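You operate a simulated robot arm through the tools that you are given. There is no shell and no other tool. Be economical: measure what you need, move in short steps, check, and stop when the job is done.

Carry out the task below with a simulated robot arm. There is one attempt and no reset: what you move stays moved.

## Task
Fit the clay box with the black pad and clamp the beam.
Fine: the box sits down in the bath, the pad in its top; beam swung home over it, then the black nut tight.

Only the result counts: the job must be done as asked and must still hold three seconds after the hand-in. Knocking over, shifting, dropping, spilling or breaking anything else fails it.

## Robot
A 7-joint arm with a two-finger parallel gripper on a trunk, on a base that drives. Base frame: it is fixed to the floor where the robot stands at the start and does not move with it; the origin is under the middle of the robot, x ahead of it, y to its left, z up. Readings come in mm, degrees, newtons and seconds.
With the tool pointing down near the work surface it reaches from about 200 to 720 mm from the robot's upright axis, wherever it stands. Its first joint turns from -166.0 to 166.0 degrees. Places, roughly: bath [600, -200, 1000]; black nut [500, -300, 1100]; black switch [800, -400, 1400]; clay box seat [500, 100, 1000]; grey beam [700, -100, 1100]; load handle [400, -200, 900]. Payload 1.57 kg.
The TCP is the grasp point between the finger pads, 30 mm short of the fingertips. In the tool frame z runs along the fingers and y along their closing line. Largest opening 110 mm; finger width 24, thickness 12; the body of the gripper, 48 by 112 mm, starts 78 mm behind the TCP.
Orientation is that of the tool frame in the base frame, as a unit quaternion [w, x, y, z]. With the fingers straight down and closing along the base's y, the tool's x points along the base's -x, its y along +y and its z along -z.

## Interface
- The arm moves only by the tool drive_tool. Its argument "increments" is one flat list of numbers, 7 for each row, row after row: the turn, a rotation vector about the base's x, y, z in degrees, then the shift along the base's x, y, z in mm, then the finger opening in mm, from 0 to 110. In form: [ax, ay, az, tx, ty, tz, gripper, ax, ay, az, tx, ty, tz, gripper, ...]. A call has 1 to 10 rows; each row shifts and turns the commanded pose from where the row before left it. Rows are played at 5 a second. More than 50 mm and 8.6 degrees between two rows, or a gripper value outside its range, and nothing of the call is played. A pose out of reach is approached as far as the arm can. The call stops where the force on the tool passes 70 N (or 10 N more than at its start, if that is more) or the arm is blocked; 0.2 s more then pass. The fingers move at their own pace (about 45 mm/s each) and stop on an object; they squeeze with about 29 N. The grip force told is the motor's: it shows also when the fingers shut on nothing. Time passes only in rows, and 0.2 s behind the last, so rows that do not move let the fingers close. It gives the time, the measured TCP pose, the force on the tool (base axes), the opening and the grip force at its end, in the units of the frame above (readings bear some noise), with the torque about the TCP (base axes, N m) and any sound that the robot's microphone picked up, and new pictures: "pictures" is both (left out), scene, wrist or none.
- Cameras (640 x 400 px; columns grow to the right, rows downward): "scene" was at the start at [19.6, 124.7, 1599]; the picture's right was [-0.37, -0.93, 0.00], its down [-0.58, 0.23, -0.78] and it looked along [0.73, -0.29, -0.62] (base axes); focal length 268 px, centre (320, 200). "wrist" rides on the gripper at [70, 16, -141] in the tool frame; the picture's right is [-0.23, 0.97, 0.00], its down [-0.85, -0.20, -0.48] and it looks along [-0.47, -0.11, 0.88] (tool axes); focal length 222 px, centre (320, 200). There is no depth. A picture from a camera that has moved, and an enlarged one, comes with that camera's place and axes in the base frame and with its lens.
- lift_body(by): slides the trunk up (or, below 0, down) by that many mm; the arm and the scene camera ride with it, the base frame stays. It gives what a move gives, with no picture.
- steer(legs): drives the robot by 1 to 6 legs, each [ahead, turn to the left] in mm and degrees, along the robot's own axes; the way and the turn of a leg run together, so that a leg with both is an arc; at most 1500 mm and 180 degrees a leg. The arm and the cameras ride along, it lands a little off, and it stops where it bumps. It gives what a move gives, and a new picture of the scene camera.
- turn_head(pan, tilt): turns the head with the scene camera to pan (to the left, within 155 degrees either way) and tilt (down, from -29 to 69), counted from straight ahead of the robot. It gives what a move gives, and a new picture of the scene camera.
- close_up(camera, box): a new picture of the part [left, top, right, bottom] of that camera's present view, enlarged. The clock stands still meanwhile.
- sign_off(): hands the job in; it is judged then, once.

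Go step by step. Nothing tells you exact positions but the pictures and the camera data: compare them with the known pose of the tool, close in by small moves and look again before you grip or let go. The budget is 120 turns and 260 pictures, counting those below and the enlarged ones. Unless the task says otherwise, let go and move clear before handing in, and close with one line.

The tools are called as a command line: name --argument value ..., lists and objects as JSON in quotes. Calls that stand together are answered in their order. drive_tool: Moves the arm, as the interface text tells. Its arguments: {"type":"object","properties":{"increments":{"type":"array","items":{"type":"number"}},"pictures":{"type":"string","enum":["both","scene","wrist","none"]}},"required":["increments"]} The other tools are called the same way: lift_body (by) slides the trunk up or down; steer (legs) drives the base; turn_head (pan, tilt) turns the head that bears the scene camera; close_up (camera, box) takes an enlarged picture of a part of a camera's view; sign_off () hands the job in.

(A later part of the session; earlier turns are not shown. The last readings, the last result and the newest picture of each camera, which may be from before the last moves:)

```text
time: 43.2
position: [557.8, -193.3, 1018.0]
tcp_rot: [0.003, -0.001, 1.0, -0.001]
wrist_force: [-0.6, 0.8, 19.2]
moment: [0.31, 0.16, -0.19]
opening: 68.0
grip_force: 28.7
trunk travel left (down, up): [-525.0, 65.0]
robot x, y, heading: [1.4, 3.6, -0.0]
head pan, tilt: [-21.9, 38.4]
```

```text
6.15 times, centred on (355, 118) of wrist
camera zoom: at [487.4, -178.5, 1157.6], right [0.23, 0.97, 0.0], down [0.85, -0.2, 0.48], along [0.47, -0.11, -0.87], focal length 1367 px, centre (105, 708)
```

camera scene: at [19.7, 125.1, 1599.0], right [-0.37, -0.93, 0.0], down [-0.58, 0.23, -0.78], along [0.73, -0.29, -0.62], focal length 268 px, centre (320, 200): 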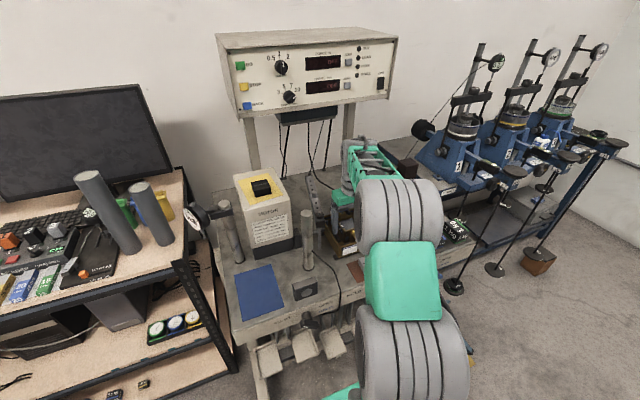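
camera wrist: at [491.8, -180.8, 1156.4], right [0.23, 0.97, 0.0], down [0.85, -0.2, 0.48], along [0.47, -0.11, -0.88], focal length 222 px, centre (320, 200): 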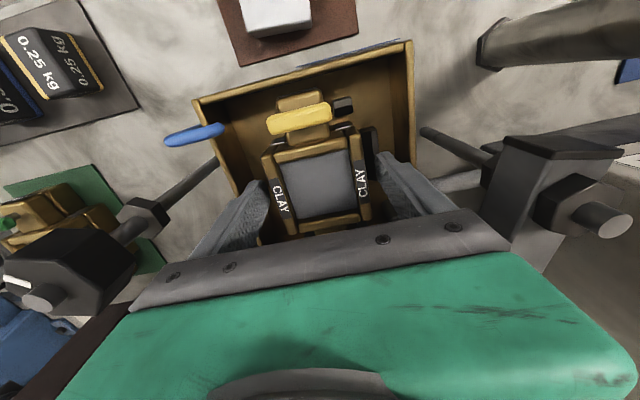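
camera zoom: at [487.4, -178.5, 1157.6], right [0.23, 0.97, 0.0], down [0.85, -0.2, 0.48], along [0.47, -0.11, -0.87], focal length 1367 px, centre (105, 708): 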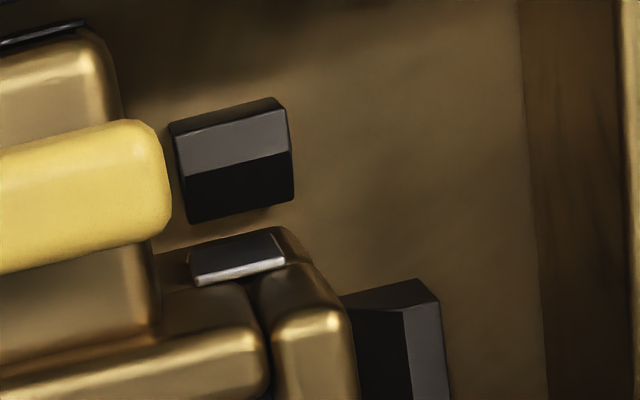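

I'm still unsure of the floor height, so I'll probe it. I'll release the box and open wide, so the fingers pass between the side blocks and the bath walls, then lower until the tips touch the floor.

drive_tool --increments '[0, 0, 0, 0, 0, 2, 30, 0, 0, 0, 0, -0.5, 0, 75, 0, 0, 0, 0, 0, 0, 85, 0, 0, 0, 0, 0, 4, 100, 0, 0, 0, 1.5, 0, 3, 103, 0, 0, 0, 0, 0, 0, 103]'

close_up --camera "wrist" --box '[200, 80, 440, 240]'

```text
time: 44.6
position: [558.1, -193.8, 1024.4]
tcp_rot: [0.0, 0.0, 1.0, 0.0]
wrist_force: [-1.0, 1.6, -2.2]
moment: [0.13, -0.01, -0.05]
opening: 101.7
grip_force: 0.0
trunk travel left (down, up): [-525.0, 65.0]
robot x, y, heading: [-0.0, 3.4, -0.1]
head pan, tilt: [-21.9, 38.4]
camera scene: at [19.7, 125.2, 1599.0], right [-0.37, -0.93, 0.0], down [-0.58, 0.23, -0.78], along [0.73, -0.29, -0.62], focal length 268 px, centre (320, 200)
camera wrist: at [488.7, -179.6, 1163.8], right [0.23, 0.97, 0.0], down [0.86, -0.2, 0.48], along [0.47, -0.11, -0.88], focal length 222 px, centre (320, 200)
```

scene: 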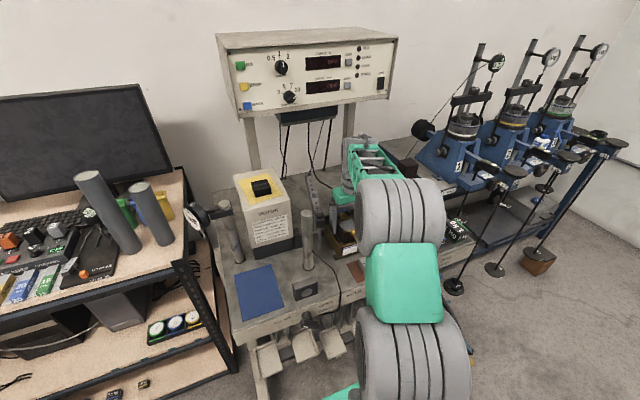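
wrist: 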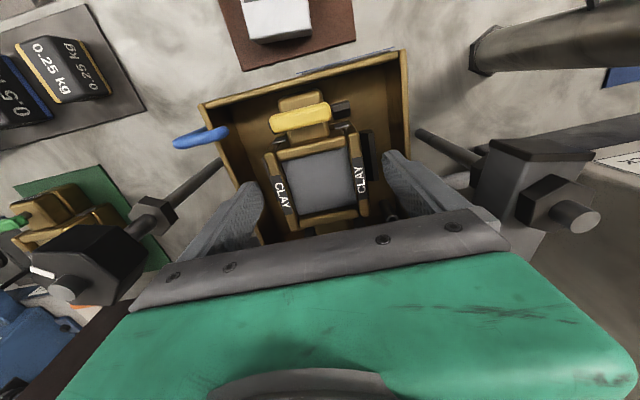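

```text
2.50 times, centred on (320, 160) of wrist
camera zoom: at [488.7, -179.6, 1163.8], right [0.23, 0.97, 0.0], down [0.86, -0.2, 0.48], along [0.47, -0.11, -0.88], focal length 555 px, centre (320, 300)
```

zoom: 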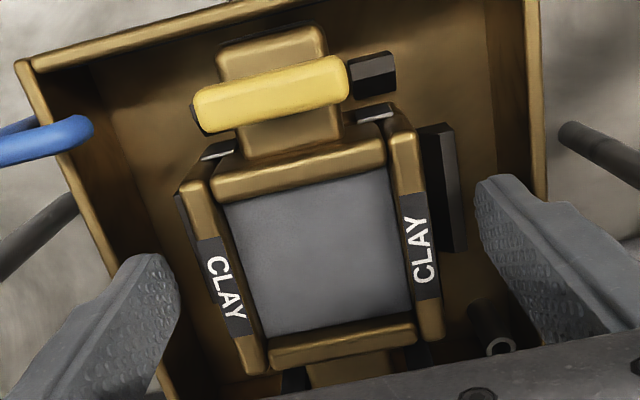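

drive_tool --increments '[0, 0, 0, 0, 0, -4, 102, 0, 0, 0, 0, 0, -4, 102, 0, 0, 0, 0, 0, -4, 102, 0, 0, 0, 0, 0, 0, 102]' --pictures "none"

close_up --camera "scene" --box '[318, 200, 368, 250]'

close_up --camera "wrist" --box '[200, 80, 440, 240]'

```text
time: 45.6
position: [559.3, -194.4, 1011.8]
tcp_rot: [-0.001, -0.001, 1.0, -0.001]
wrist_force: [-0.7, 1.2, 1.4]
moment: [-0.03, -0.02, 0.01]
opening: 101.3
grip_force: 0.0
trunk travel left (down, up): [-525.0, 65.0]
robot x, y, heading: [0.4, -3.0, 0.2]
head pan, tilt: [-21.9, 38.4]
```

```text
8.00 times, centred on (343, 225) of scene
camera zoom: at [19.6, 125.3, 1599.0], right [-0.37, -0.93, 0.0], down [-0.58, 0.23, -0.78], along [0.73, -0.29, -0.62], focal length 2146 px, centre (136, 0)
```

zoom: 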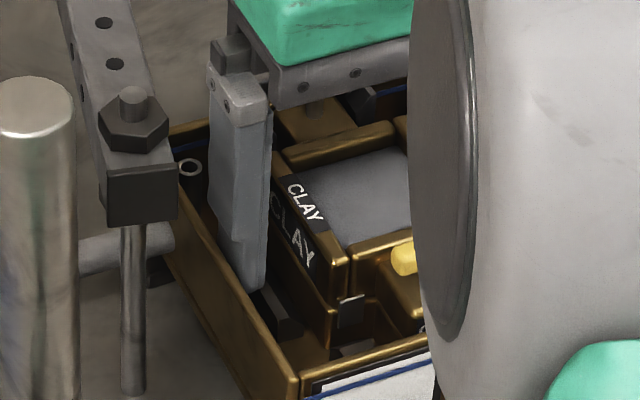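

```text
2.50 times, centred on (320, 160) of wrist
camera zoom: at [488.6, -179.8, 1151.9], right [0.23, 0.97, 0.0], down [0.86, -0.2, 0.48], along [0.47, -0.11, -0.88], focal length 555 px, centre (320, 300)
```

zoom: 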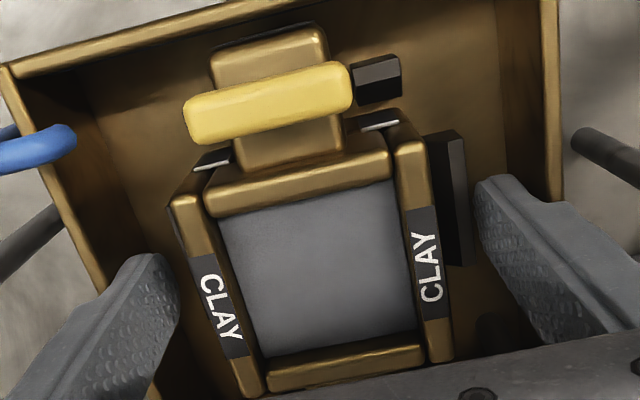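

drive_tool --increments '[0, 0, 0, 0, 0, -3, 101, 0, 0, 0, 0, 0, -3, 101, 0, 0, 0, 0, 0, -3, 101, 0, 0, 0, 0, 0, 0, 101]' --pictures "none"

drive_tool --increments '[0, 0, 0, 0, 0, -3, 101, 0, 0, 0, 0, 0, -3, 101, 0, 0, 0, 0, 0, 0, 101]' --pictures "none"

```text
time: 46.6
position: [557.3, -193.9, 1010.1]
tcp_rot: [0.008, 0.0, 1.0, -0.003]
wrist_force: [-3.3, -1.1, 58.4]
moment: [2.89, 0.76, 0.2]
opening: 100.3
grip_force: 0.1
trunk travel left (down, up): [-525.0, 65.0]
robot x, y, heading: [0.5, -2.0, 0.1]
head pan, tilt: [-21.9, 38.4]
```

```text
time: 47.1
position: [563.4, -195.0, 1010.3]
tcp_rot: [0.011, 0.0, 1.0, -0.005]
wrist_force: [-3.0, 3.0, 21.9]
moment: [1.34, 0.35, 0.25]
opening: 99.5
grip_force: 0.1
trunk travel left (down, up): [-525.0, 65.0]
robot x, y, heading: [1.4, -1.0, -0.1]
head pan, tilt: [-21.9, 38.4]
stopped in row 2: the force on the tool passed its limit at 72 N (the readings are from after the stop); the commanded pose is now the measured one
```

The right fingertip touched something at z≈980. I need to see what it landed on.

close_up --camera "scene" --box '[326, 214, 356, 246]'

close_up --camera "wrist" --box '[340, 100, 430, 200]'

close_up --camera "wrist" --box '[200, 120, 290, 220]'

```text
12.50 times, centred on (341, 230) of scene
camera zoom: at [17.1, 126.0, 1598.2], right [-0.37, -0.93, 0.0], down [-0.58, 0.23, -0.78], along [0.73, -0.29, -0.62], focal length 3353 px, centre (58, -175)
```

zoom: 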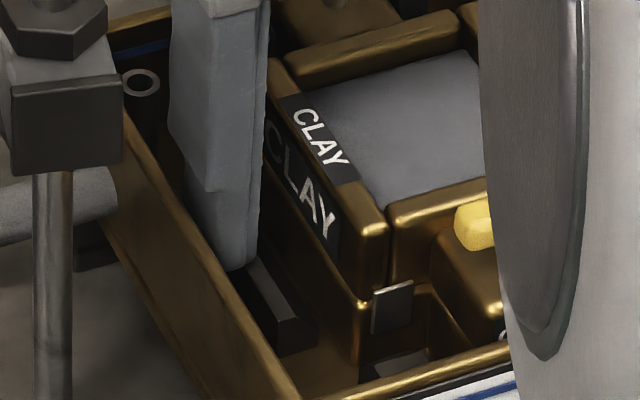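

```text
4.00 times, centred on (385, 150) of wrist
camera zoom: at [489.1, -179.4, 1149.4], right [0.23, 0.97, 0.0], down [0.84, -0.19, 0.5], along [0.49, -0.12, -0.87], focal length 888 px, centre (60, 400)
```

zoom: 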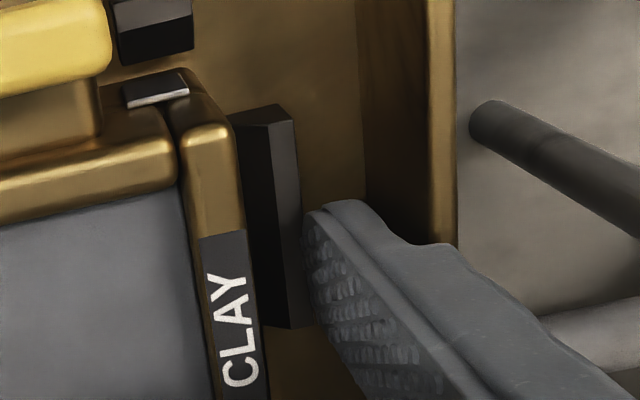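

```text
4.00 times, centred on (245, 170) of wrist
camera zoom: at [489.1, -179.4, 1149.4], right [0.23, 0.97, 0.0], down [0.84, -0.19, 0.5], along [0.49, -0.12, -0.87], focal length 888 px, centre (620, 320)
```

zoom: 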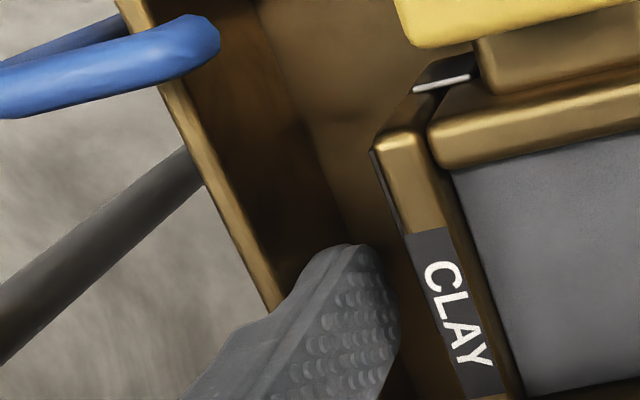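

It's on or beside the side block's top edge, inconclusive. A cleaner probe is at x≈519, nearer than the side blocks, with 90 mm opening, where both fingers reach bare floor.

drive_tool --increments '[0, 0, 0, 0, 0, 14, 95, 0, 0, 0, -20, 0, 6, 90, 0, 0, 0, -22, 0, 0, 90, 0, 0, 0, 0, 0, -8, 90, 0, 0, 0, 0, 0, 0, 90]'

close_up --camera "scene" --box '[318, 200, 368, 250]'

```text
time: 48.3
position: [520.1, -196.0, 1019.6]
tcp_rot: [0.008, 0.0, 1.0, -0.002]
wrist_force: [0.3, 1.1, 0.7]
moment: [0.03, 0.04, 0.0]
opening: 89.9
grip_force: 0.0
trunk travel left (down, up): [-525.0, 65.0]
robot x, y, heading: [0.5, -0.2, -0.1]
head pan, tilt: [-21.9, 38.4]
camera scene: at [19.9, 125.1, 1599.0], right [-0.37, -0.93, 0.0], down [-0.58, 0.23, -0.78], along [0.73, -0.29, -0.62], focal length 268 px, centre (320, 200)
camera wrist: at [448.2, -181.0, 1158.2], right [0.23, 0.97, 0.0], down [0.85, -0.2, 0.49], along [0.48, -0.11, -0.87], focal length 222 px, centre (320, 200)
```

scene: 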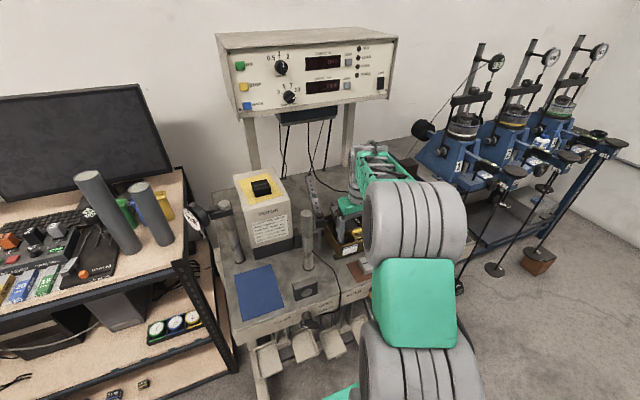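
wrist: 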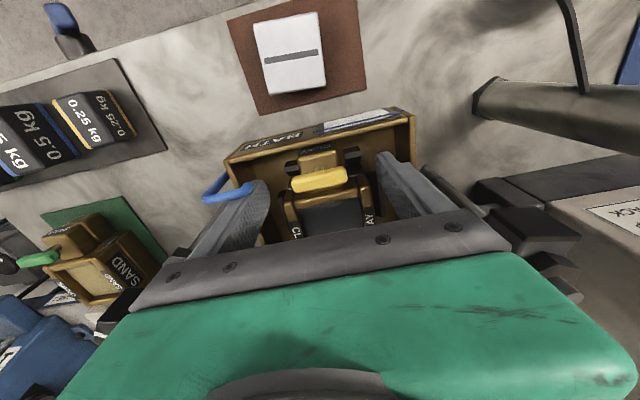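

```text
8.00 times, centred on (343, 225) of scene
camera zoom: at [19.9, 125.1, 1599.0], right [-0.37, -0.93, 0.0], down [-0.58, 0.23, -0.78], along [0.73, -0.29, -0.62], focal length 2146 px, centre (136, 0)
```

zoom: 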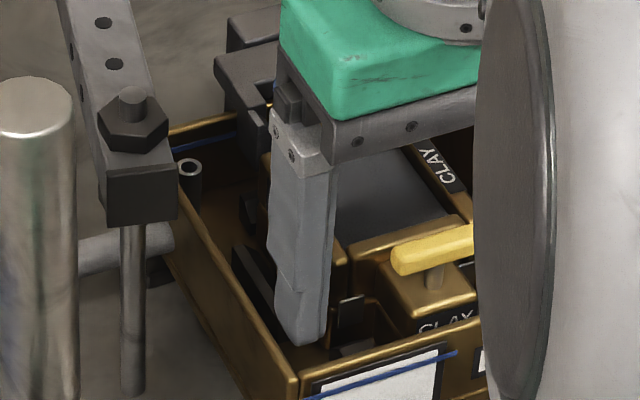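

drive_tool --increments '[0, 0.9, 0, 0, 1.5, -4, 90, 0, 0, 0, 0, 0, -4, 90, 0, 0, 0, 0, 0, -4, 90, 0, 0, 0, 0, 0, 0, 90]' --pictures "none"

drive_tool --increments '[0, 0, 0, 0, 0, -3, 90, 0, 0, 0, 0, 0, -3, 90, 0, 0, 0, 0, 0, -3, 90, 0, 0, 0, 0, 0, 0, 90]' --pictures "none"

```text
time: 49.3
position: [520.0, -194.0, 1006.5]
tcp_rot: [-0.001, 0.0, 1.0, -0.002]
wrist_force: [-0.2, -0.2, 0.0]
moment: [0.0, 0.01, 0.04]
opening: 89.9
grip_force: 0.1
trunk travel left (down, up): [-525.0, 65.0]
robot x, y, heading: [2.0, 2.0, 0.1]
head pan, tilt: [-21.9, 38.4]
```

```text
time: 50.3
position: [520.2, -194.5, 997.2]
tcp_rot: [0.0, 0.0, 1.0, -0.003]
wrist_force: [1.1, 0.2, 0.2]
moment: [0.0, -0.01, -0.02]
opening: 90.0
grip_force: 0.1
trunk travel left (down, up): [-525.0, 65.0]
robot x, y, heading: [-0.9, 2.4, -0.1]
head pan, tilt: [-21.9, 38.4]
```

drive_tool --increments '[0, 0, 0, 0, 0, -2, 90, 0, 0, 0, 0, 0, -2, 90, 0, 0, 0, 0, 0, -2, 90, 0, 0, 0, 0, 0, 0, 90]' --pictures "none"

drive_tool --increments '[0, 0, 0, 0, 0, -2, 90, 0, 0, 0, 0, 0, -2, 90, 0, 0, 0, 0, 0, -2, 90, 0, 0, 0, 0, 0, 0, 90]' --pictures "none"

```text
time: 51.3
position: [519.4, -194.0, 996.4]
tcp_rot: [0.002, 0.0, 1.0, -0.004]
wrist_force: [-2.6, -0.4, 33.3]
moment: [1.68, 0.43, 0.07]
opening: 90.0
grip_force: 0.3
trunk travel left (down, up): [-525.0, 65.0]
robot x, y, heading: [-0.6, 2.7, -0.0]
head pan, tilt: [-21.9, 38.4]
```

```text
time: 52.1
position: [521.8, -194.2, 996.6]
tcp_rot: [0.009, -0.001, 1.0, -0.006]
wrist_force: [-14.2, 2.3, 24.2]
moment: [1.3, 0.68, 0.79]
opening: 91.7
grip_force: 1.0
trunk travel left (down, up): [-525.0, 65.0]
robot x, y, heading: [0.1, 1.4, -0.0]
head pan, tilt: [-21.9, 38.4]
stopped in row 4: the force on the tool passed its limit at 72 N (the readings are from after the stop); the commanded pose is now the measured one
```

The floor is at z≈966, so the box bottom is on the floor and the box is seated between the blocks. I'll rise, level the tool and take a last look at the box on the way to the pad.

drive_tool --increments '[0.7, 1, 0, 0, 0, 20, 90, 0, 0, 0, 10, 0, 45, 90, 0, 0, 0, 20, 0, 45, 90, 0, 0, 0, 20, 0, 45, 90, 0, 0, 0, 20, 0, 45, 90, 0, 0, 0, 0, 0, 20, 90, 0, 0, 0, 0, 0, 0, 90]'

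close_up --camera "wrist" --box '[250, 50, 390, 190]'

close_up --camera "scene" --box '[335, 205, 365, 245]'

```text
time: 53.7
position: [593.4, -195.9, 1215.2]
tcp_rot: [-0.002, 0.0, 1.0, 0.0]
wrist_force: [0.2, 0.6, -1.1]
moment: [0.01, 0.01, 0.01]
opening: 90.2
grip_force: 0.0
trunk travel left (down, up): [-525.0, 65.0]
robot x, y, heading: [-0.7, 0.4, 0.1]
head pan, tilt: [-21.9, 38.4]
camera scene: at [19.5, 125.1, 1599.0], right [-0.37, -0.93, 0.0], down [-0.58, 0.23, -0.78], along [0.73, -0.29, -0.62], focal length 268 px, centre (320, 200)
camera wrist: at [523.3, -181.4, 1355.9], right [0.23, 0.97, 0.0], down [0.86, -0.2, 0.47], along [0.46, -0.11, -0.88], focal length 222 px, centre (320, 200)
```

scene: 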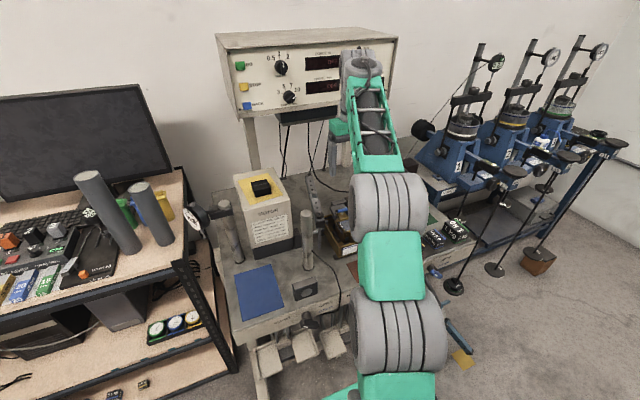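
wrist: 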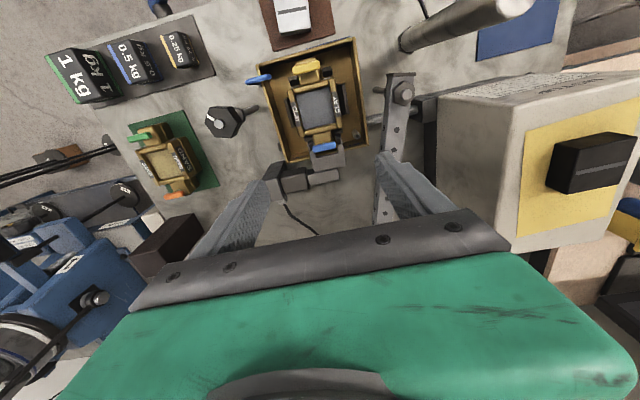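

```text
2.86 times, centred on (320, 120) of wrist
camera zoom: at [523.3, -181.4, 1355.9], right [0.23, 0.97, 0.0], down [0.86, -0.2, 0.47], along [0.46, -0.11, -0.88], focal length 635 px, centre (320, 429)
```

zoom: 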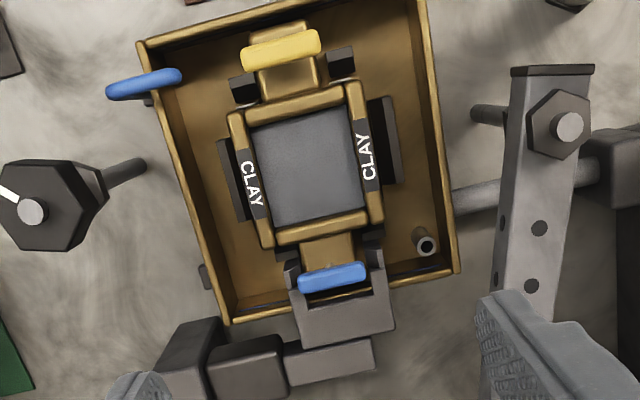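

```text
10.00 times, centred on (350, 225) of scene
camera zoom: at [19.5, 125.1, 1599.0], right [-0.37, -0.93, 0.0], down [-0.58, 0.23, -0.78], along [0.73, -0.29, -0.62], focal length 2682 px, centre (20, -50)
```

zoom: 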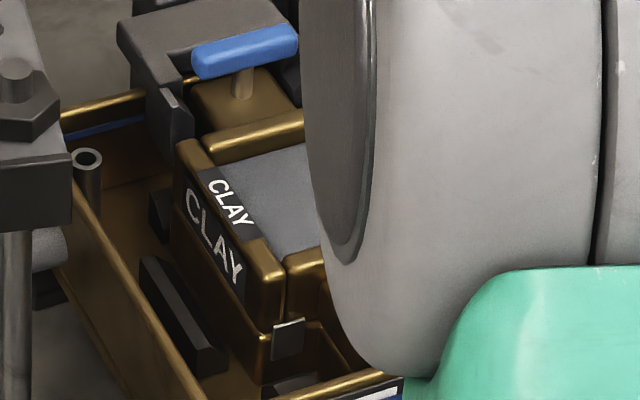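

The box looks centred in the seat, with its tongue in the fork. Now over to the black pad on the motor.

drive_tool --increments '[0, 0, 0, 0, 20, 35, 90, 0, 0, 0, 10, 45, 0, 90, 0, 0, 0, 15, 45, 0, 90, 0, 0, 0, 15, 45, 0, 90, 0, 0, 0, 15, 45, 0, 90, 0, 0, 0, 15, 42, 0, 90, 0, 0, 0, 10, 0, 0, 90, 0, 0, 0, 0, 0, 0, 90]'

close_up --camera "wrist" --box '[220, 90, 420, 220]'

```text
time: 54.8
position: [641.6, -30.3, 1248.3]
tcp_rot: [0.01, -0.008, 1.0, 0.0]
wrist_force: [24.2, -2.3, -31.6]
moment: [0.01, 1.33, -0.04]
opening: 89.9
grip_force: 0.0
out of reach, approached as far as the arm can: row 5
trunk travel left (down, up): [-525.0, 65.0]
robot x, y, heading: [1.6, -0.2, -0.0]
head pan, tilt: [-21.9, 38.4]
stopped in row 5: the force on the tool passed its limit at 172 N (the readings are from after the stop); the commanded pose is now the measured one
camera scene: at [19.4, 124.4, 1599.1], right [-0.37, -0.93, 0.0], down [-0.58, 0.23, -0.78], along [0.73, -0.29, -0.62], focal length 268 px, centre (320, 200)
camera wrist: at [568.8, -15.7, 1386.9], right [0.21, 0.98, 0.0], down [0.85, -0.19, 0.5], along [0.48, -0.1, -0.87], focal length 222 px, centre (320, 200)
```

scene: 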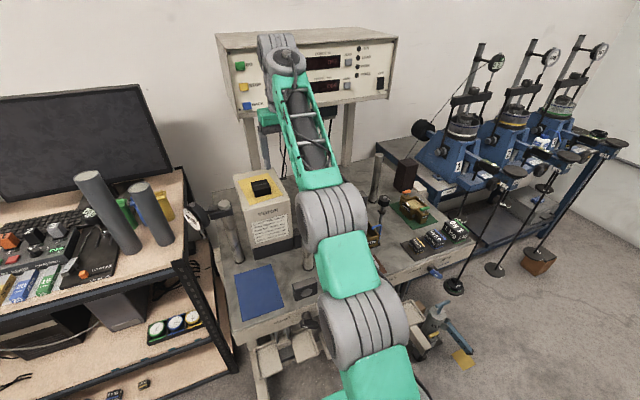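
wrist: 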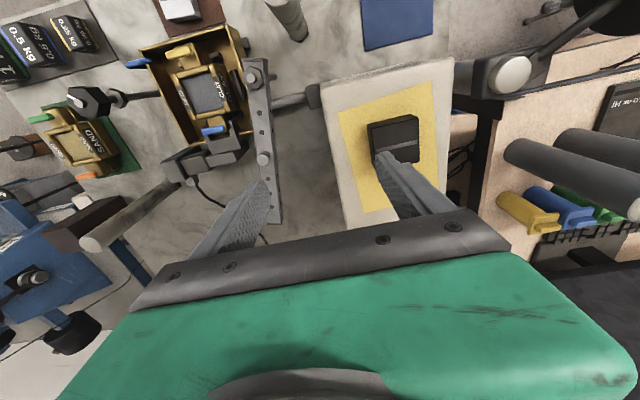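

```text
3.08 times, centred on (320, 155) of wrist
camera zoom: at [568.8, -15.7, 1386.9], right [0.21, 0.98, 0.0], down [0.85, -0.19, 0.5], along [0.48, -0.1, -0.87], focal length 684 px, centre (320, 338)
```

zoom: 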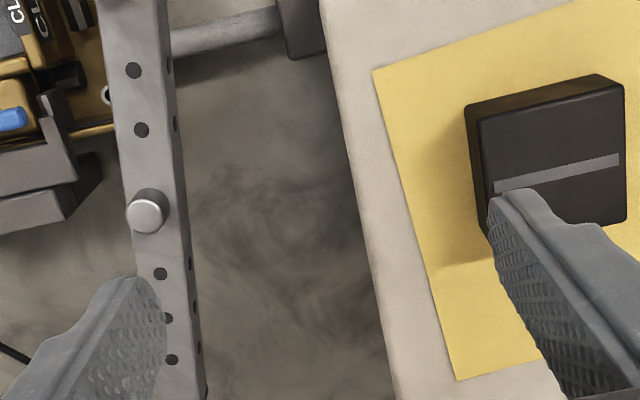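

The arm reached its limit at that height, but the view shows the pad closer than I thought, around [645, 48, 1160]. I'll back off, straighten the tool and approach at less reach.

drive_tool --increments '[0, 0, 0, -25, 0, 0, 90, 0, 1.1, -0.9, -10, 0, -5, 90, 0, 0, 0, 0, 30, -10, 90, 0, 0, 0, 0, 30, -5, 90, 0, 0, 0, 0, 15, 0, 90, 0, 0, 0, 0, 0, 0, 90]'

close_up --camera "wrist" --box '[220, 90, 420, 220]'

close_up --camera "scene" --box '[230, 160, 310, 220]'

```text
time: 56.2
position: [606.8, 47.9, 1225.8]
tcp_rot: [-0.002, -0.001, 1.0, 0.0]
wrist_force: [0.3, -0.2, 0.0]
moment: [0.0, -0.03, 0.01]
opening: 90.1
grip_force: 0.0
trunk travel left (down, up): [-525.0, 65.0]
robot x, y, heading: [2.0, 0.3, 0.1]
head pan, tilt: [-21.9, 38.4]
camera scene: at [19.6, 125.2, 1599.0], right [-0.37, -0.93, 0.0], down [-0.58, 0.23, -0.78], along [0.73, -0.29, -0.62], focal length 268 px, centre (320, 200)
camera wrist: at [537.8, 61.9, 1367.5], right [0.23, 0.97, 0.0], down [0.86, -0.2, 0.47], along [0.46, -0.11, -0.88], focal length 222 px, centre (320, 200)
```

scene: 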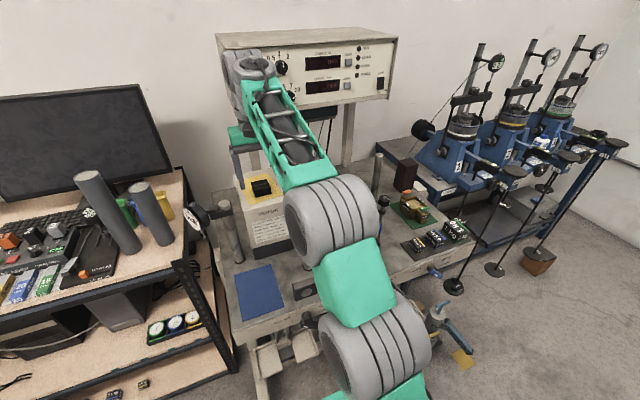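
wrist: 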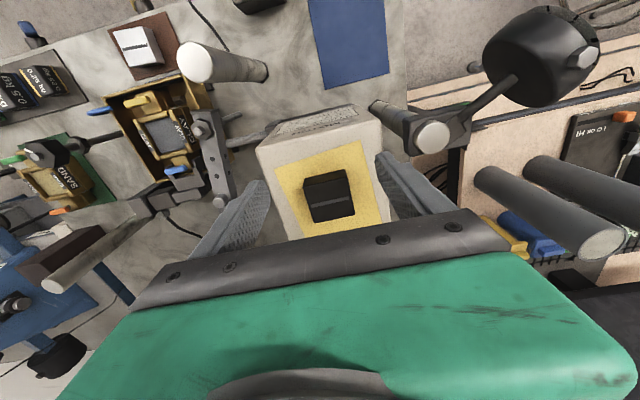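

```text
3.08 times, centred on (320, 155) of wrist
camera zoom: at [537.8, 61.9, 1367.5], right [0.23, 0.97, 0.0], down [0.86, -0.2, 0.47], along [0.46, -0.11, -0.88], focal length 684 px, centre (320, 338)
```

zoom: 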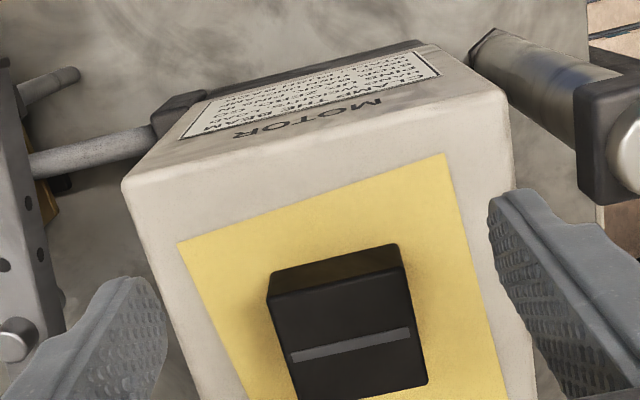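

```text
6.67 times, centred on (270, 190) of scene
camera zoom: at [19.6, 125.2, 1599.0], right [-0.37, -0.93, 0.0], down [-0.58, 0.23, -0.78], along [0.73, -0.29, -0.62], focal length 1788 px, centre (653, 267)
```

zoom: 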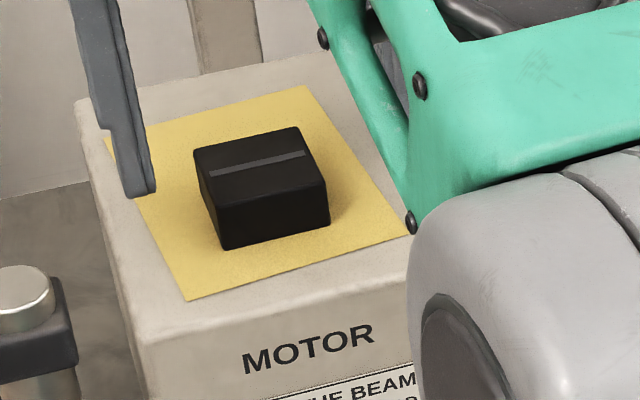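

Pad: top centre about [645, 47, 1165], about 45 mm square and 27 mm tall. I'll lower to z≈1190 first, then move forward astride it.

drive_tool --increments '[0, 0, 0, 0, 0, -20, 90, 0, 0, 0, 0, -0.5, -16, 90, 0, 0, 0, 15, 0, 0, 90, 0, 0, 0, 15, 0, 0, 90, 0, 0, 0, 8, 0, 0, 90, 0, 0, 0, 0, 0, 0, 90]'

close_up --camera "wrist" --box '[220, 100, 420, 230]'

close_up --camera "scene" --box '[230, 150, 310, 220]'

```text
time: 57.6
position: [643.9, 46.0, 1192.0]
tcp_rot: [-0.002, 0.0, 1.0, -0.001]
wrist_force: [-0.3, 0.6, 0.1]
moment: [0.02, 0.01, 0.04]
opening: 89.9
grip_force: 0.0
trunk travel left (down, up): [-525.0, 65.0]
robot x, y, heading: [1.4, 1.1, 0.1]
head pan, tilt: [-21.9, 38.4]
camera scene: at [19.7, 125.2, 1599.0], right [-0.37, -0.93, 0.0], down [-0.58, 0.23, -0.78], along [0.73, -0.29, -0.62], focal length 268 px, centre (320, 200)
camera wrist: at [574.3, 60.8, 1331.6], right [0.23, 0.97, 0.0], down [0.86, -0.2, 0.47], along [0.46, -0.11, -0.88], focal length 222 px, centre (320, 200)
```

scene: 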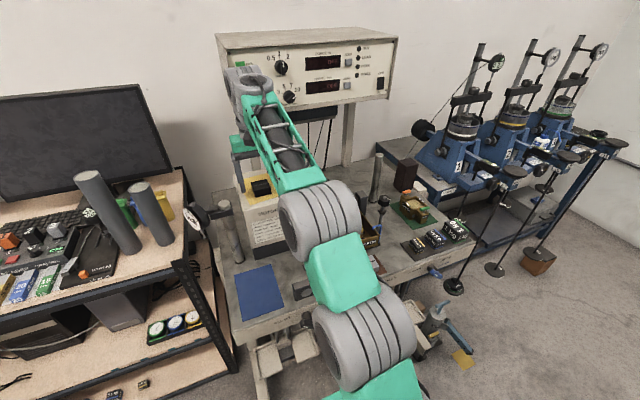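
wrist: 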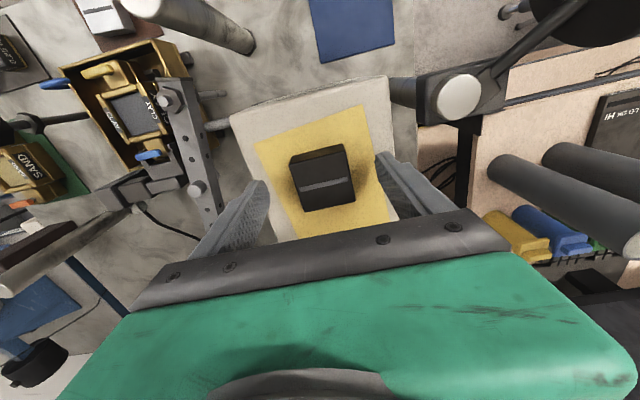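

```text
3.08 times, centred on (320, 165) of wrist
camera zoom: at [574.3, 60.8, 1331.6], right [0.23, 0.97, 0.0], down [0.86, -0.2, 0.47], along [0.46, -0.11, -0.88], focal length 684 px, centre (320, 308)
```

zoom: 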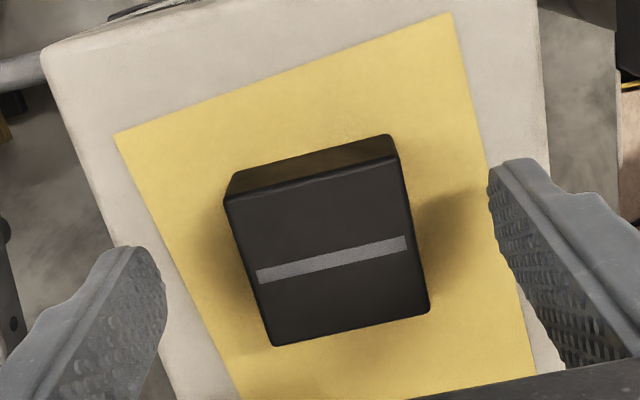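

```text
5.71 times, centred on (270, 185) of scene
camera zoom: at [19.7, 125.2, 1599.0], right [-0.37, -0.93, 0.0], down [-0.58, 0.23, -0.78], along [0.73, -0.29, -0.62], focal length 1533 px, centre (606, 286)
```

zoom: 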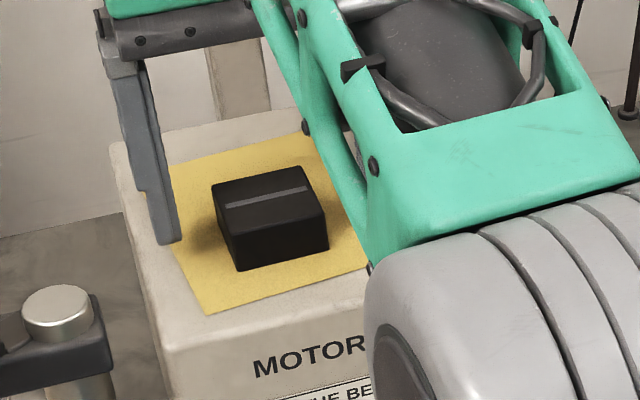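

Aligned on the pad. I'll lower 9 mm and close.

drive_tool --increments '[0, 0, 0, 0, 1.5, -5, 90, 0, 0, 0, 0, 0, -4, 80, 0, 0, 0, 0, 0, 0, 65, 0, 0, 0, 0, 0, 0, 55, 0, 0, 0, 0, 0, 0, 40, 0, 0, 0, 0, 0, 0, 25, 0, 0, 0, 0, 0, 0, 25]' --pictures "none"

close_up --camera "wrist" --box '[220, 100, 420, 230]'

close_up --camera "scene" --box '[230, 150, 310, 220]'

```text
time: 59.2
position: [643.6, 48.1, 1182.7]
tcp_rot: [-0.003, 0.0, 1.0, 0.0]
wrist_force: [-0.1, 0.1, 0.8]
moment: [0.01, 0.0, 0.0]
opening: 45.7
grip_force: 28.7
trunk travel left (down, up): [-525.0, 65.0]
robot x, y, heading: [2.0, 2.4, -0.1]
head pan, tilt: [-21.9, 38.4]
```

```text
3.08 times, centred on (320, 165) of wrist
camera zoom: at [574.6, 62.0, 1323.3], right [0.23, 0.97, 0.0], down [0.86, -0.2, 0.47], along [0.46, -0.11, -0.88], focal length 684 px, centre (320, 308)
```

zoom: 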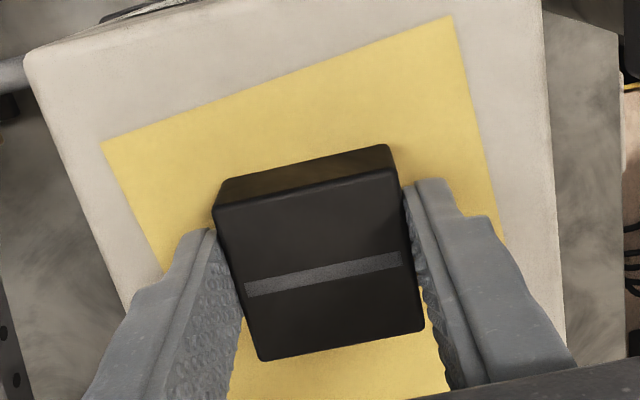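

```text
5.71 times, centred on (270, 185) of scene
camera zoom: at [19.7, 125.2, 1599.0], right [-0.37, -0.93, 0.0], down [-0.58, 0.23, -0.78], along [0.73, -0.29, -0.62], focal length 1533 px, centre (606, 286)
```

zoom: 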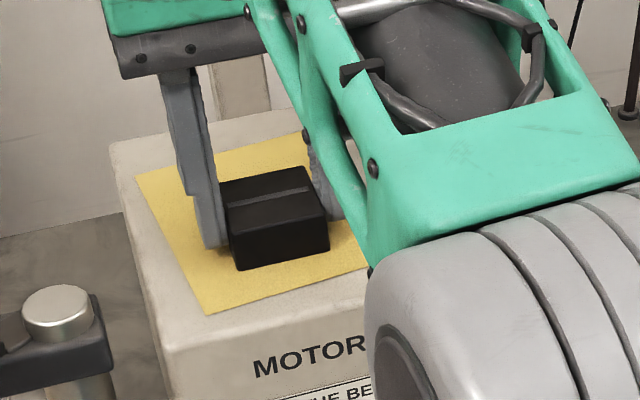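

Gripped at 45.7 mm. I'm lifting straight up and checking the hold.

drive_tool --increments '[0, 0, 0, 0, 0, 10, 25, 0, 0, 0, -5, 0, 20, 25, 0, 0, 0, -20, 0, 20, 25, 0, 0, 0, -15, 0, 0, 25, 0, 0, 0, 0, 0, 0, 25]'

close_up --camera "wrist" --box '[220, 100, 420, 230]'

close_up --camera "scene" --box '[225, 130, 305, 200]'

```text
time: 60.4
position: [603.7, 47.2, 1231.0]
tcp_rot: [-0.002, -0.001, 1.0, -0.001]
wrist_force: [0.2, -0.7, -4.4]
moment: [0.0, 0.01, 0.02]
opening: 45.8
grip_force: 29.1
trunk travel left (down, up): [-525.0, 65.0]
robot x, y, heading: [3.2, -0.7, -0.2]
head pan, tilt: [-21.9, 38.4]
camera scene: at [20.2, 125.2, 1599.0], right [-0.37, -0.93, 0.0], down [-0.58, 0.23, -0.78], along [0.73, -0.29, -0.62], focal length 268 px, centre (320, 200)
camera wrist: at [535.1, 62.1, 1372.1], right [0.23, 0.97, 0.0], down [0.86, -0.2, 0.47], along [0.46, -0.11, -0.88], focal length 222 px, centre (320, 200)
```

scene: 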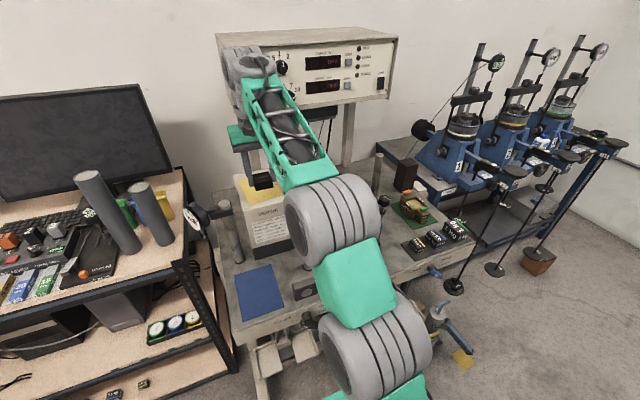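
wrist: 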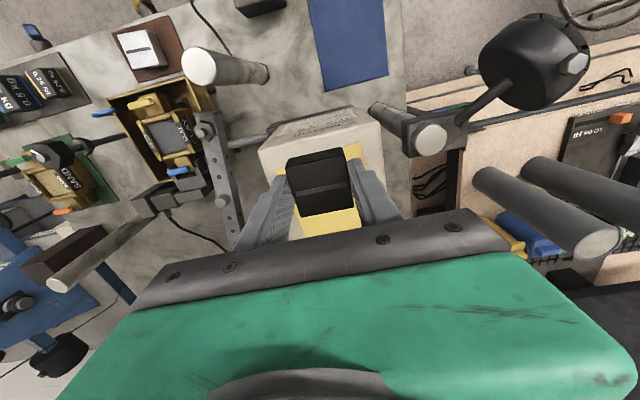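

```text
3.08 times, centred on (320, 165) of wrist
camera zoom: at [535.1, 62.1, 1372.1], right [0.23, 0.97, 0.0], down [0.86, -0.2, 0.47], along [0.46, -0.11, -0.88], focal length 684 px, centre (320, 308)
```

zoom: 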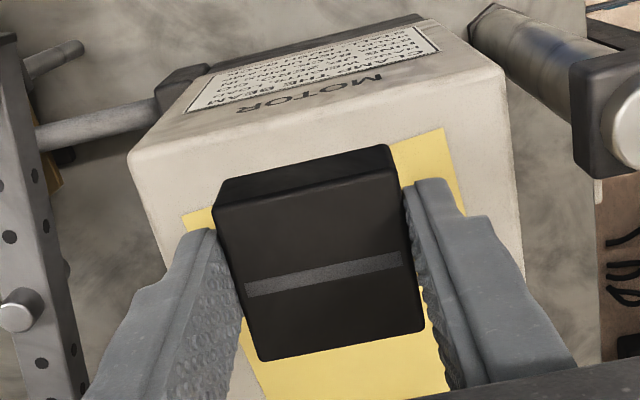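

```text
5.71 times, centred on (265, 165) of scene
camera zoom: at [20.2, 125.2, 1599.0], right [-0.37, -0.93, 0.0], down [-0.58, 0.23, -0.78], along [0.73, -0.29, -0.62], focal length 1533 px, centre (634, 400)
```

zoom: 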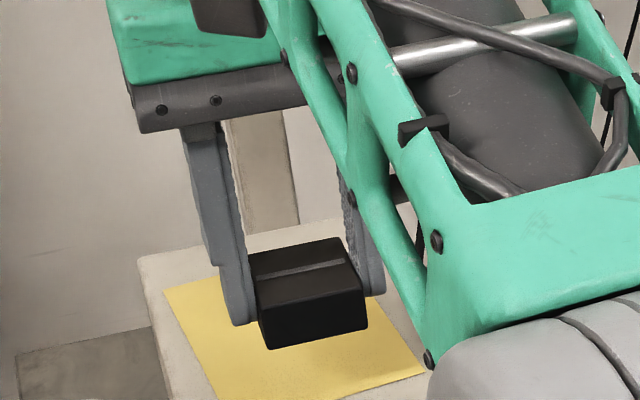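

Pad held, about 0.4 kg and level. Carrying it over to the box now, keeping x≈600 past the post.

drive_tool --increments '[0, 0, 0, 0, -45, 5, 25, 0, 0, 0, 0, -45, 0, 25, 0, 0, 0, 0, -45, 0, 25, 0, 0, 0, -10, -45, 0, 25, 0, 0, 0, -20, -40, 0, 25, 0, 0, 0, -20, -21.5, 0, 25, 0, 0, 0, 0, 0, -45, 25, 0, 0, 0, 0, 0, -45, 25, 0, 0, 0, 0, 0, -40, 25, 0, 0, 0, 0, 0, 0, 25]'

close_up --camera "wrist" --box '[220, 80, 420, 220]'

close_up --camera "scene" --box '[318, 180, 388, 250]'

```text
time: 62.6
position: [551.3, -192.0, 1105.6]
tcp_rot: [-0.003, 0.0, 1.0, 0.0]
wrist_force: [1.0, 0.1, -4.5]
moment: [-0.03, 0.03, 0.0]
opening: 45.5
grip_force: 29.0
trunk travel left (down, up): [-525.0, 65.0]
robot x, y, heading: [-1.7, -1.3, 0.2]
head pan, tilt: [-21.9, 38.4]
camera scene: at [20.5, 124.9, 1599.0], right [-0.37, -0.93, 0.0], down [-0.58, 0.23, -0.78], along [0.73, -0.29, -0.62], focal length 268 px, centre (320, 200)
camera wrist: at [482.2, -178.1, 1246.1], right [0.23, 0.97, 0.0], down [0.86, -0.2, 0.47], along [0.46, -0.11, -0.88], focal length 222 px, centre (320, 200)
```

scene: 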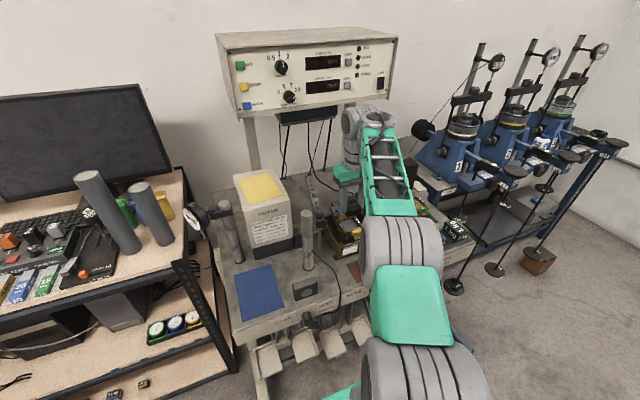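
wrist: 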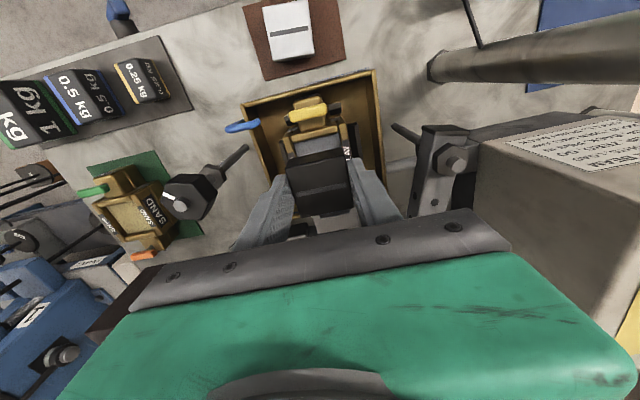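

```text
2.86 times, centred on (320, 150) of wrist
camera zoom: at [482.2, -178.1, 1246.1], right [0.23, 0.97, 0.0], down [0.86, -0.2, 0.47], along [0.46, -0.11, -0.88], focal length 635 px, centre (320, 343)
```

zoom: 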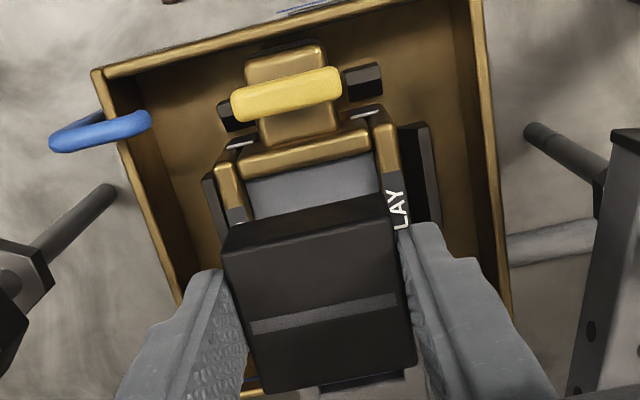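

```text
5.71 times, centred on (353, 215) of scene
camera zoom: at [20.5, 124.9, 1599.0], right [-0.37, -0.93, 0.0], down [-0.58, 0.23, -0.78], along [0.73, -0.29, -0.62], focal length 1533 px, centre (131, 114)
```

zoom: 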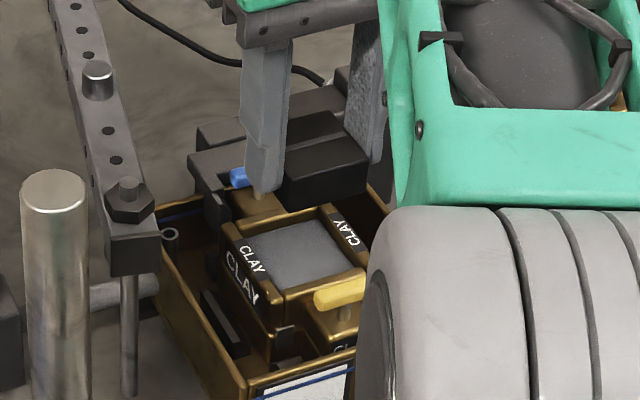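

Clear view: the clay window centre is about [559.6, -195] and the pad centre about [554.9, -194]. I'll correct by (+4.7, −1.1) and lower to just above the box.

drive_tool --increments '[0, 0, 0, 4.7, -1.1, 0, 25, 0, 0, 0, 0, 0, -20, 25, 0, 0, 0, 0, 0, -15, 25, 0, 0, 0, 0, 0, -10, 25, 0, 0, 0, 0, 0, 0, 25]'

close_up --camera "wrist" --box '[240, 90, 400, 210]'

close_up --camera "scene" --box '[323, 195, 373, 245]'

```text
time: 63.8
position: [558.7, -194.4, 1061.5]
tcp_rot: [-0.003, 0.0, 1.0, 0.0]
wrist_force: [-0.5, 1.4, -3.4]
moment: [0.0, 0.03, 0.01]
opening: 45.3
grip_force: 29.1
trunk travel left (down, up): [-525.0, 65.0]
robot x, y, heading: [-2.4, 1.7, 0.0]
head pan, tilt: [-21.9, 38.4]
camera scene: at [20.0, 125.0, 1599.0], right [-0.37, -0.93, 0.0], down [-0.58, 0.23, -0.78], along [0.73, -0.29, -0.62], focal length 268 px, centre (320, 200)
camera wrist: at [488.9, -180.0, 1202.4], right [0.23, 0.97, 0.0], down [0.86, -0.2, 0.47], along [0.46, -0.11, -0.88], focal length 222 px, centre (320, 200)
```

scene: 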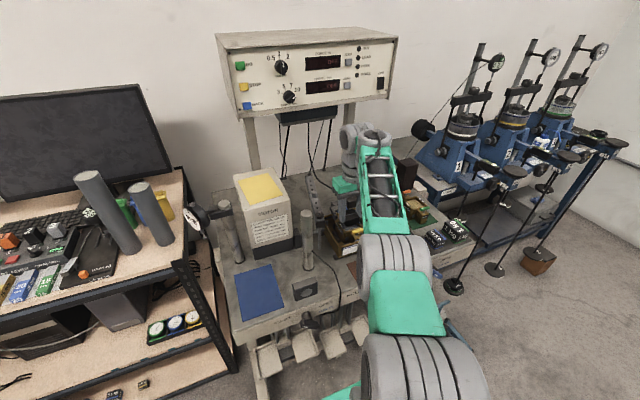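
wrist: 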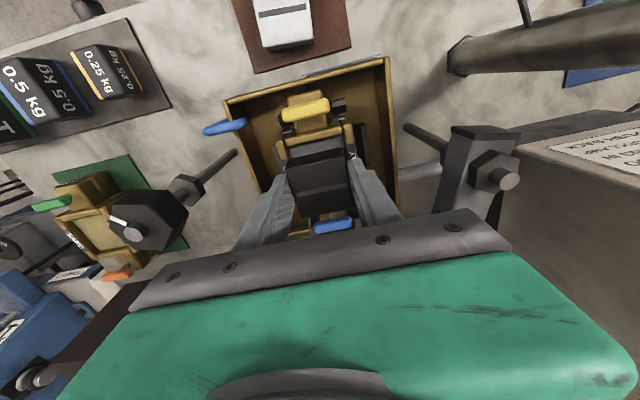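

```text
3.33 times, centred on (320, 150) of wrist
camera zoom: at [488.9, -180.0, 1202.4], right [0.23, 0.97, 0.0], down [0.86, -0.2, 0.47], along [0.46, -0.11, -0.88], focal length 740 px, centre (320, 367)
```

zoom: 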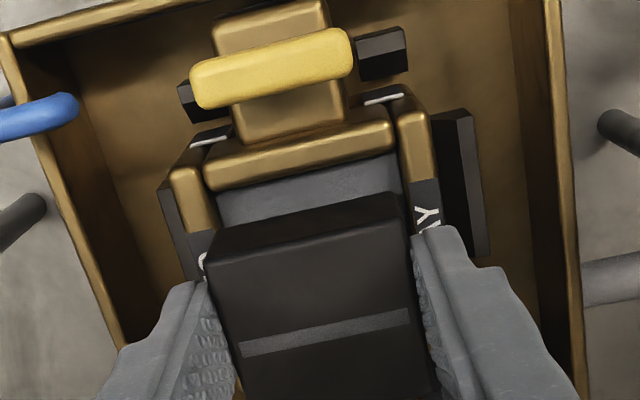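

```text
8.00 times, centred on (348, 220) of scene
camera zoom: at [20.0, 125.0, 1599.0], right [-0.37, -0.93, 0.0], down [-0.58, 0.23, -0.78], along [0.73, -0.29, -0.62], focal length 2146 px, centre (96, 40)
```

zoom: 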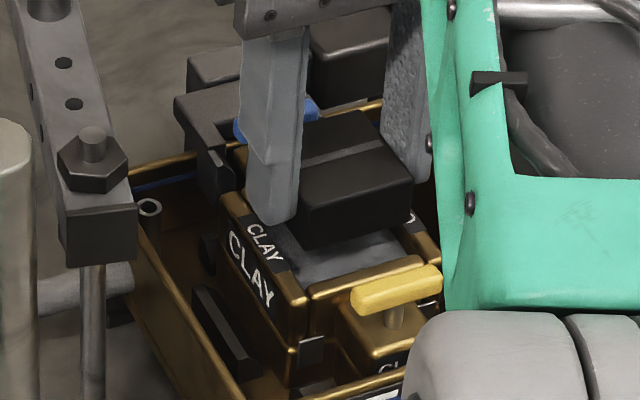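

Now the pad's near edge is at x≈540.5, against the window edge at 535.5, so I'll shift −3.5 in x and +1.3 in y. Then I'll lower a bit and recheck.

drive_tool --increments '[0, 0, 0, -3.5, 1.3, 0, 25, 0, 0, 0, 0, 0, -6, 25, 0, 0, 0, 0, 0, -3, 25, 0, 0, 0, 0, 0, 0, 25]' --pictures "none"

close_up --camera "wrist" --box '[260, 90, 380, 190]'

close_up --camera "scene" --box '[335, 205, 370, 240]'

```text
time: 64.8
position: [555.0, -193.0, 1053.5]
tcp_rot: [-0.003, 0.0, 1.0, 0.0]
wrist_force: [0.2, -0.5, -3.9]
moment: [0.01, 0.0, 0.0]
opening: 45.5
grip_force: 29.0
trunk travel left (down, up): [-525.0, 65.0]
robot x, y, heading: [-2.4, -0.3, -0.0]
head pan, tilt: [-21.9, 38.4]
```

```text
4.00 times, centred on (320, 140) of wrist
camera zoom: at [486.0, -179.2, 1194.2], right [0.23, 0.97, 0.0], down [0.86, -0.2, 0.47], along [0.46, -0.11, -0.88], focal length 888 px, centre (320, 440)
```

zoom: 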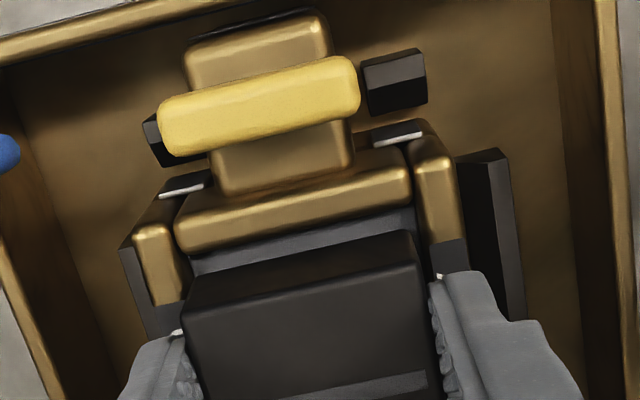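

```text
11.43 times, centred on (352, 222) of scene
camera zoom: at [20.0, 125.0, 1599.0], right [-0.37, -0.93, 0.0], down [-0.58, 0.23, -0.78], along [0.73, -0.29, -0.62], focal length 3066 px, centre (-51, -57)
```

zoom: 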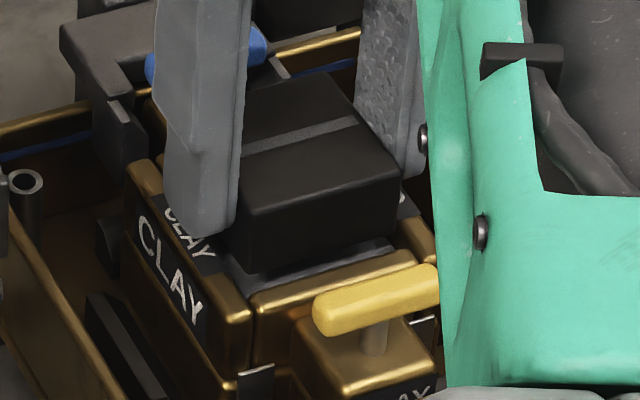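

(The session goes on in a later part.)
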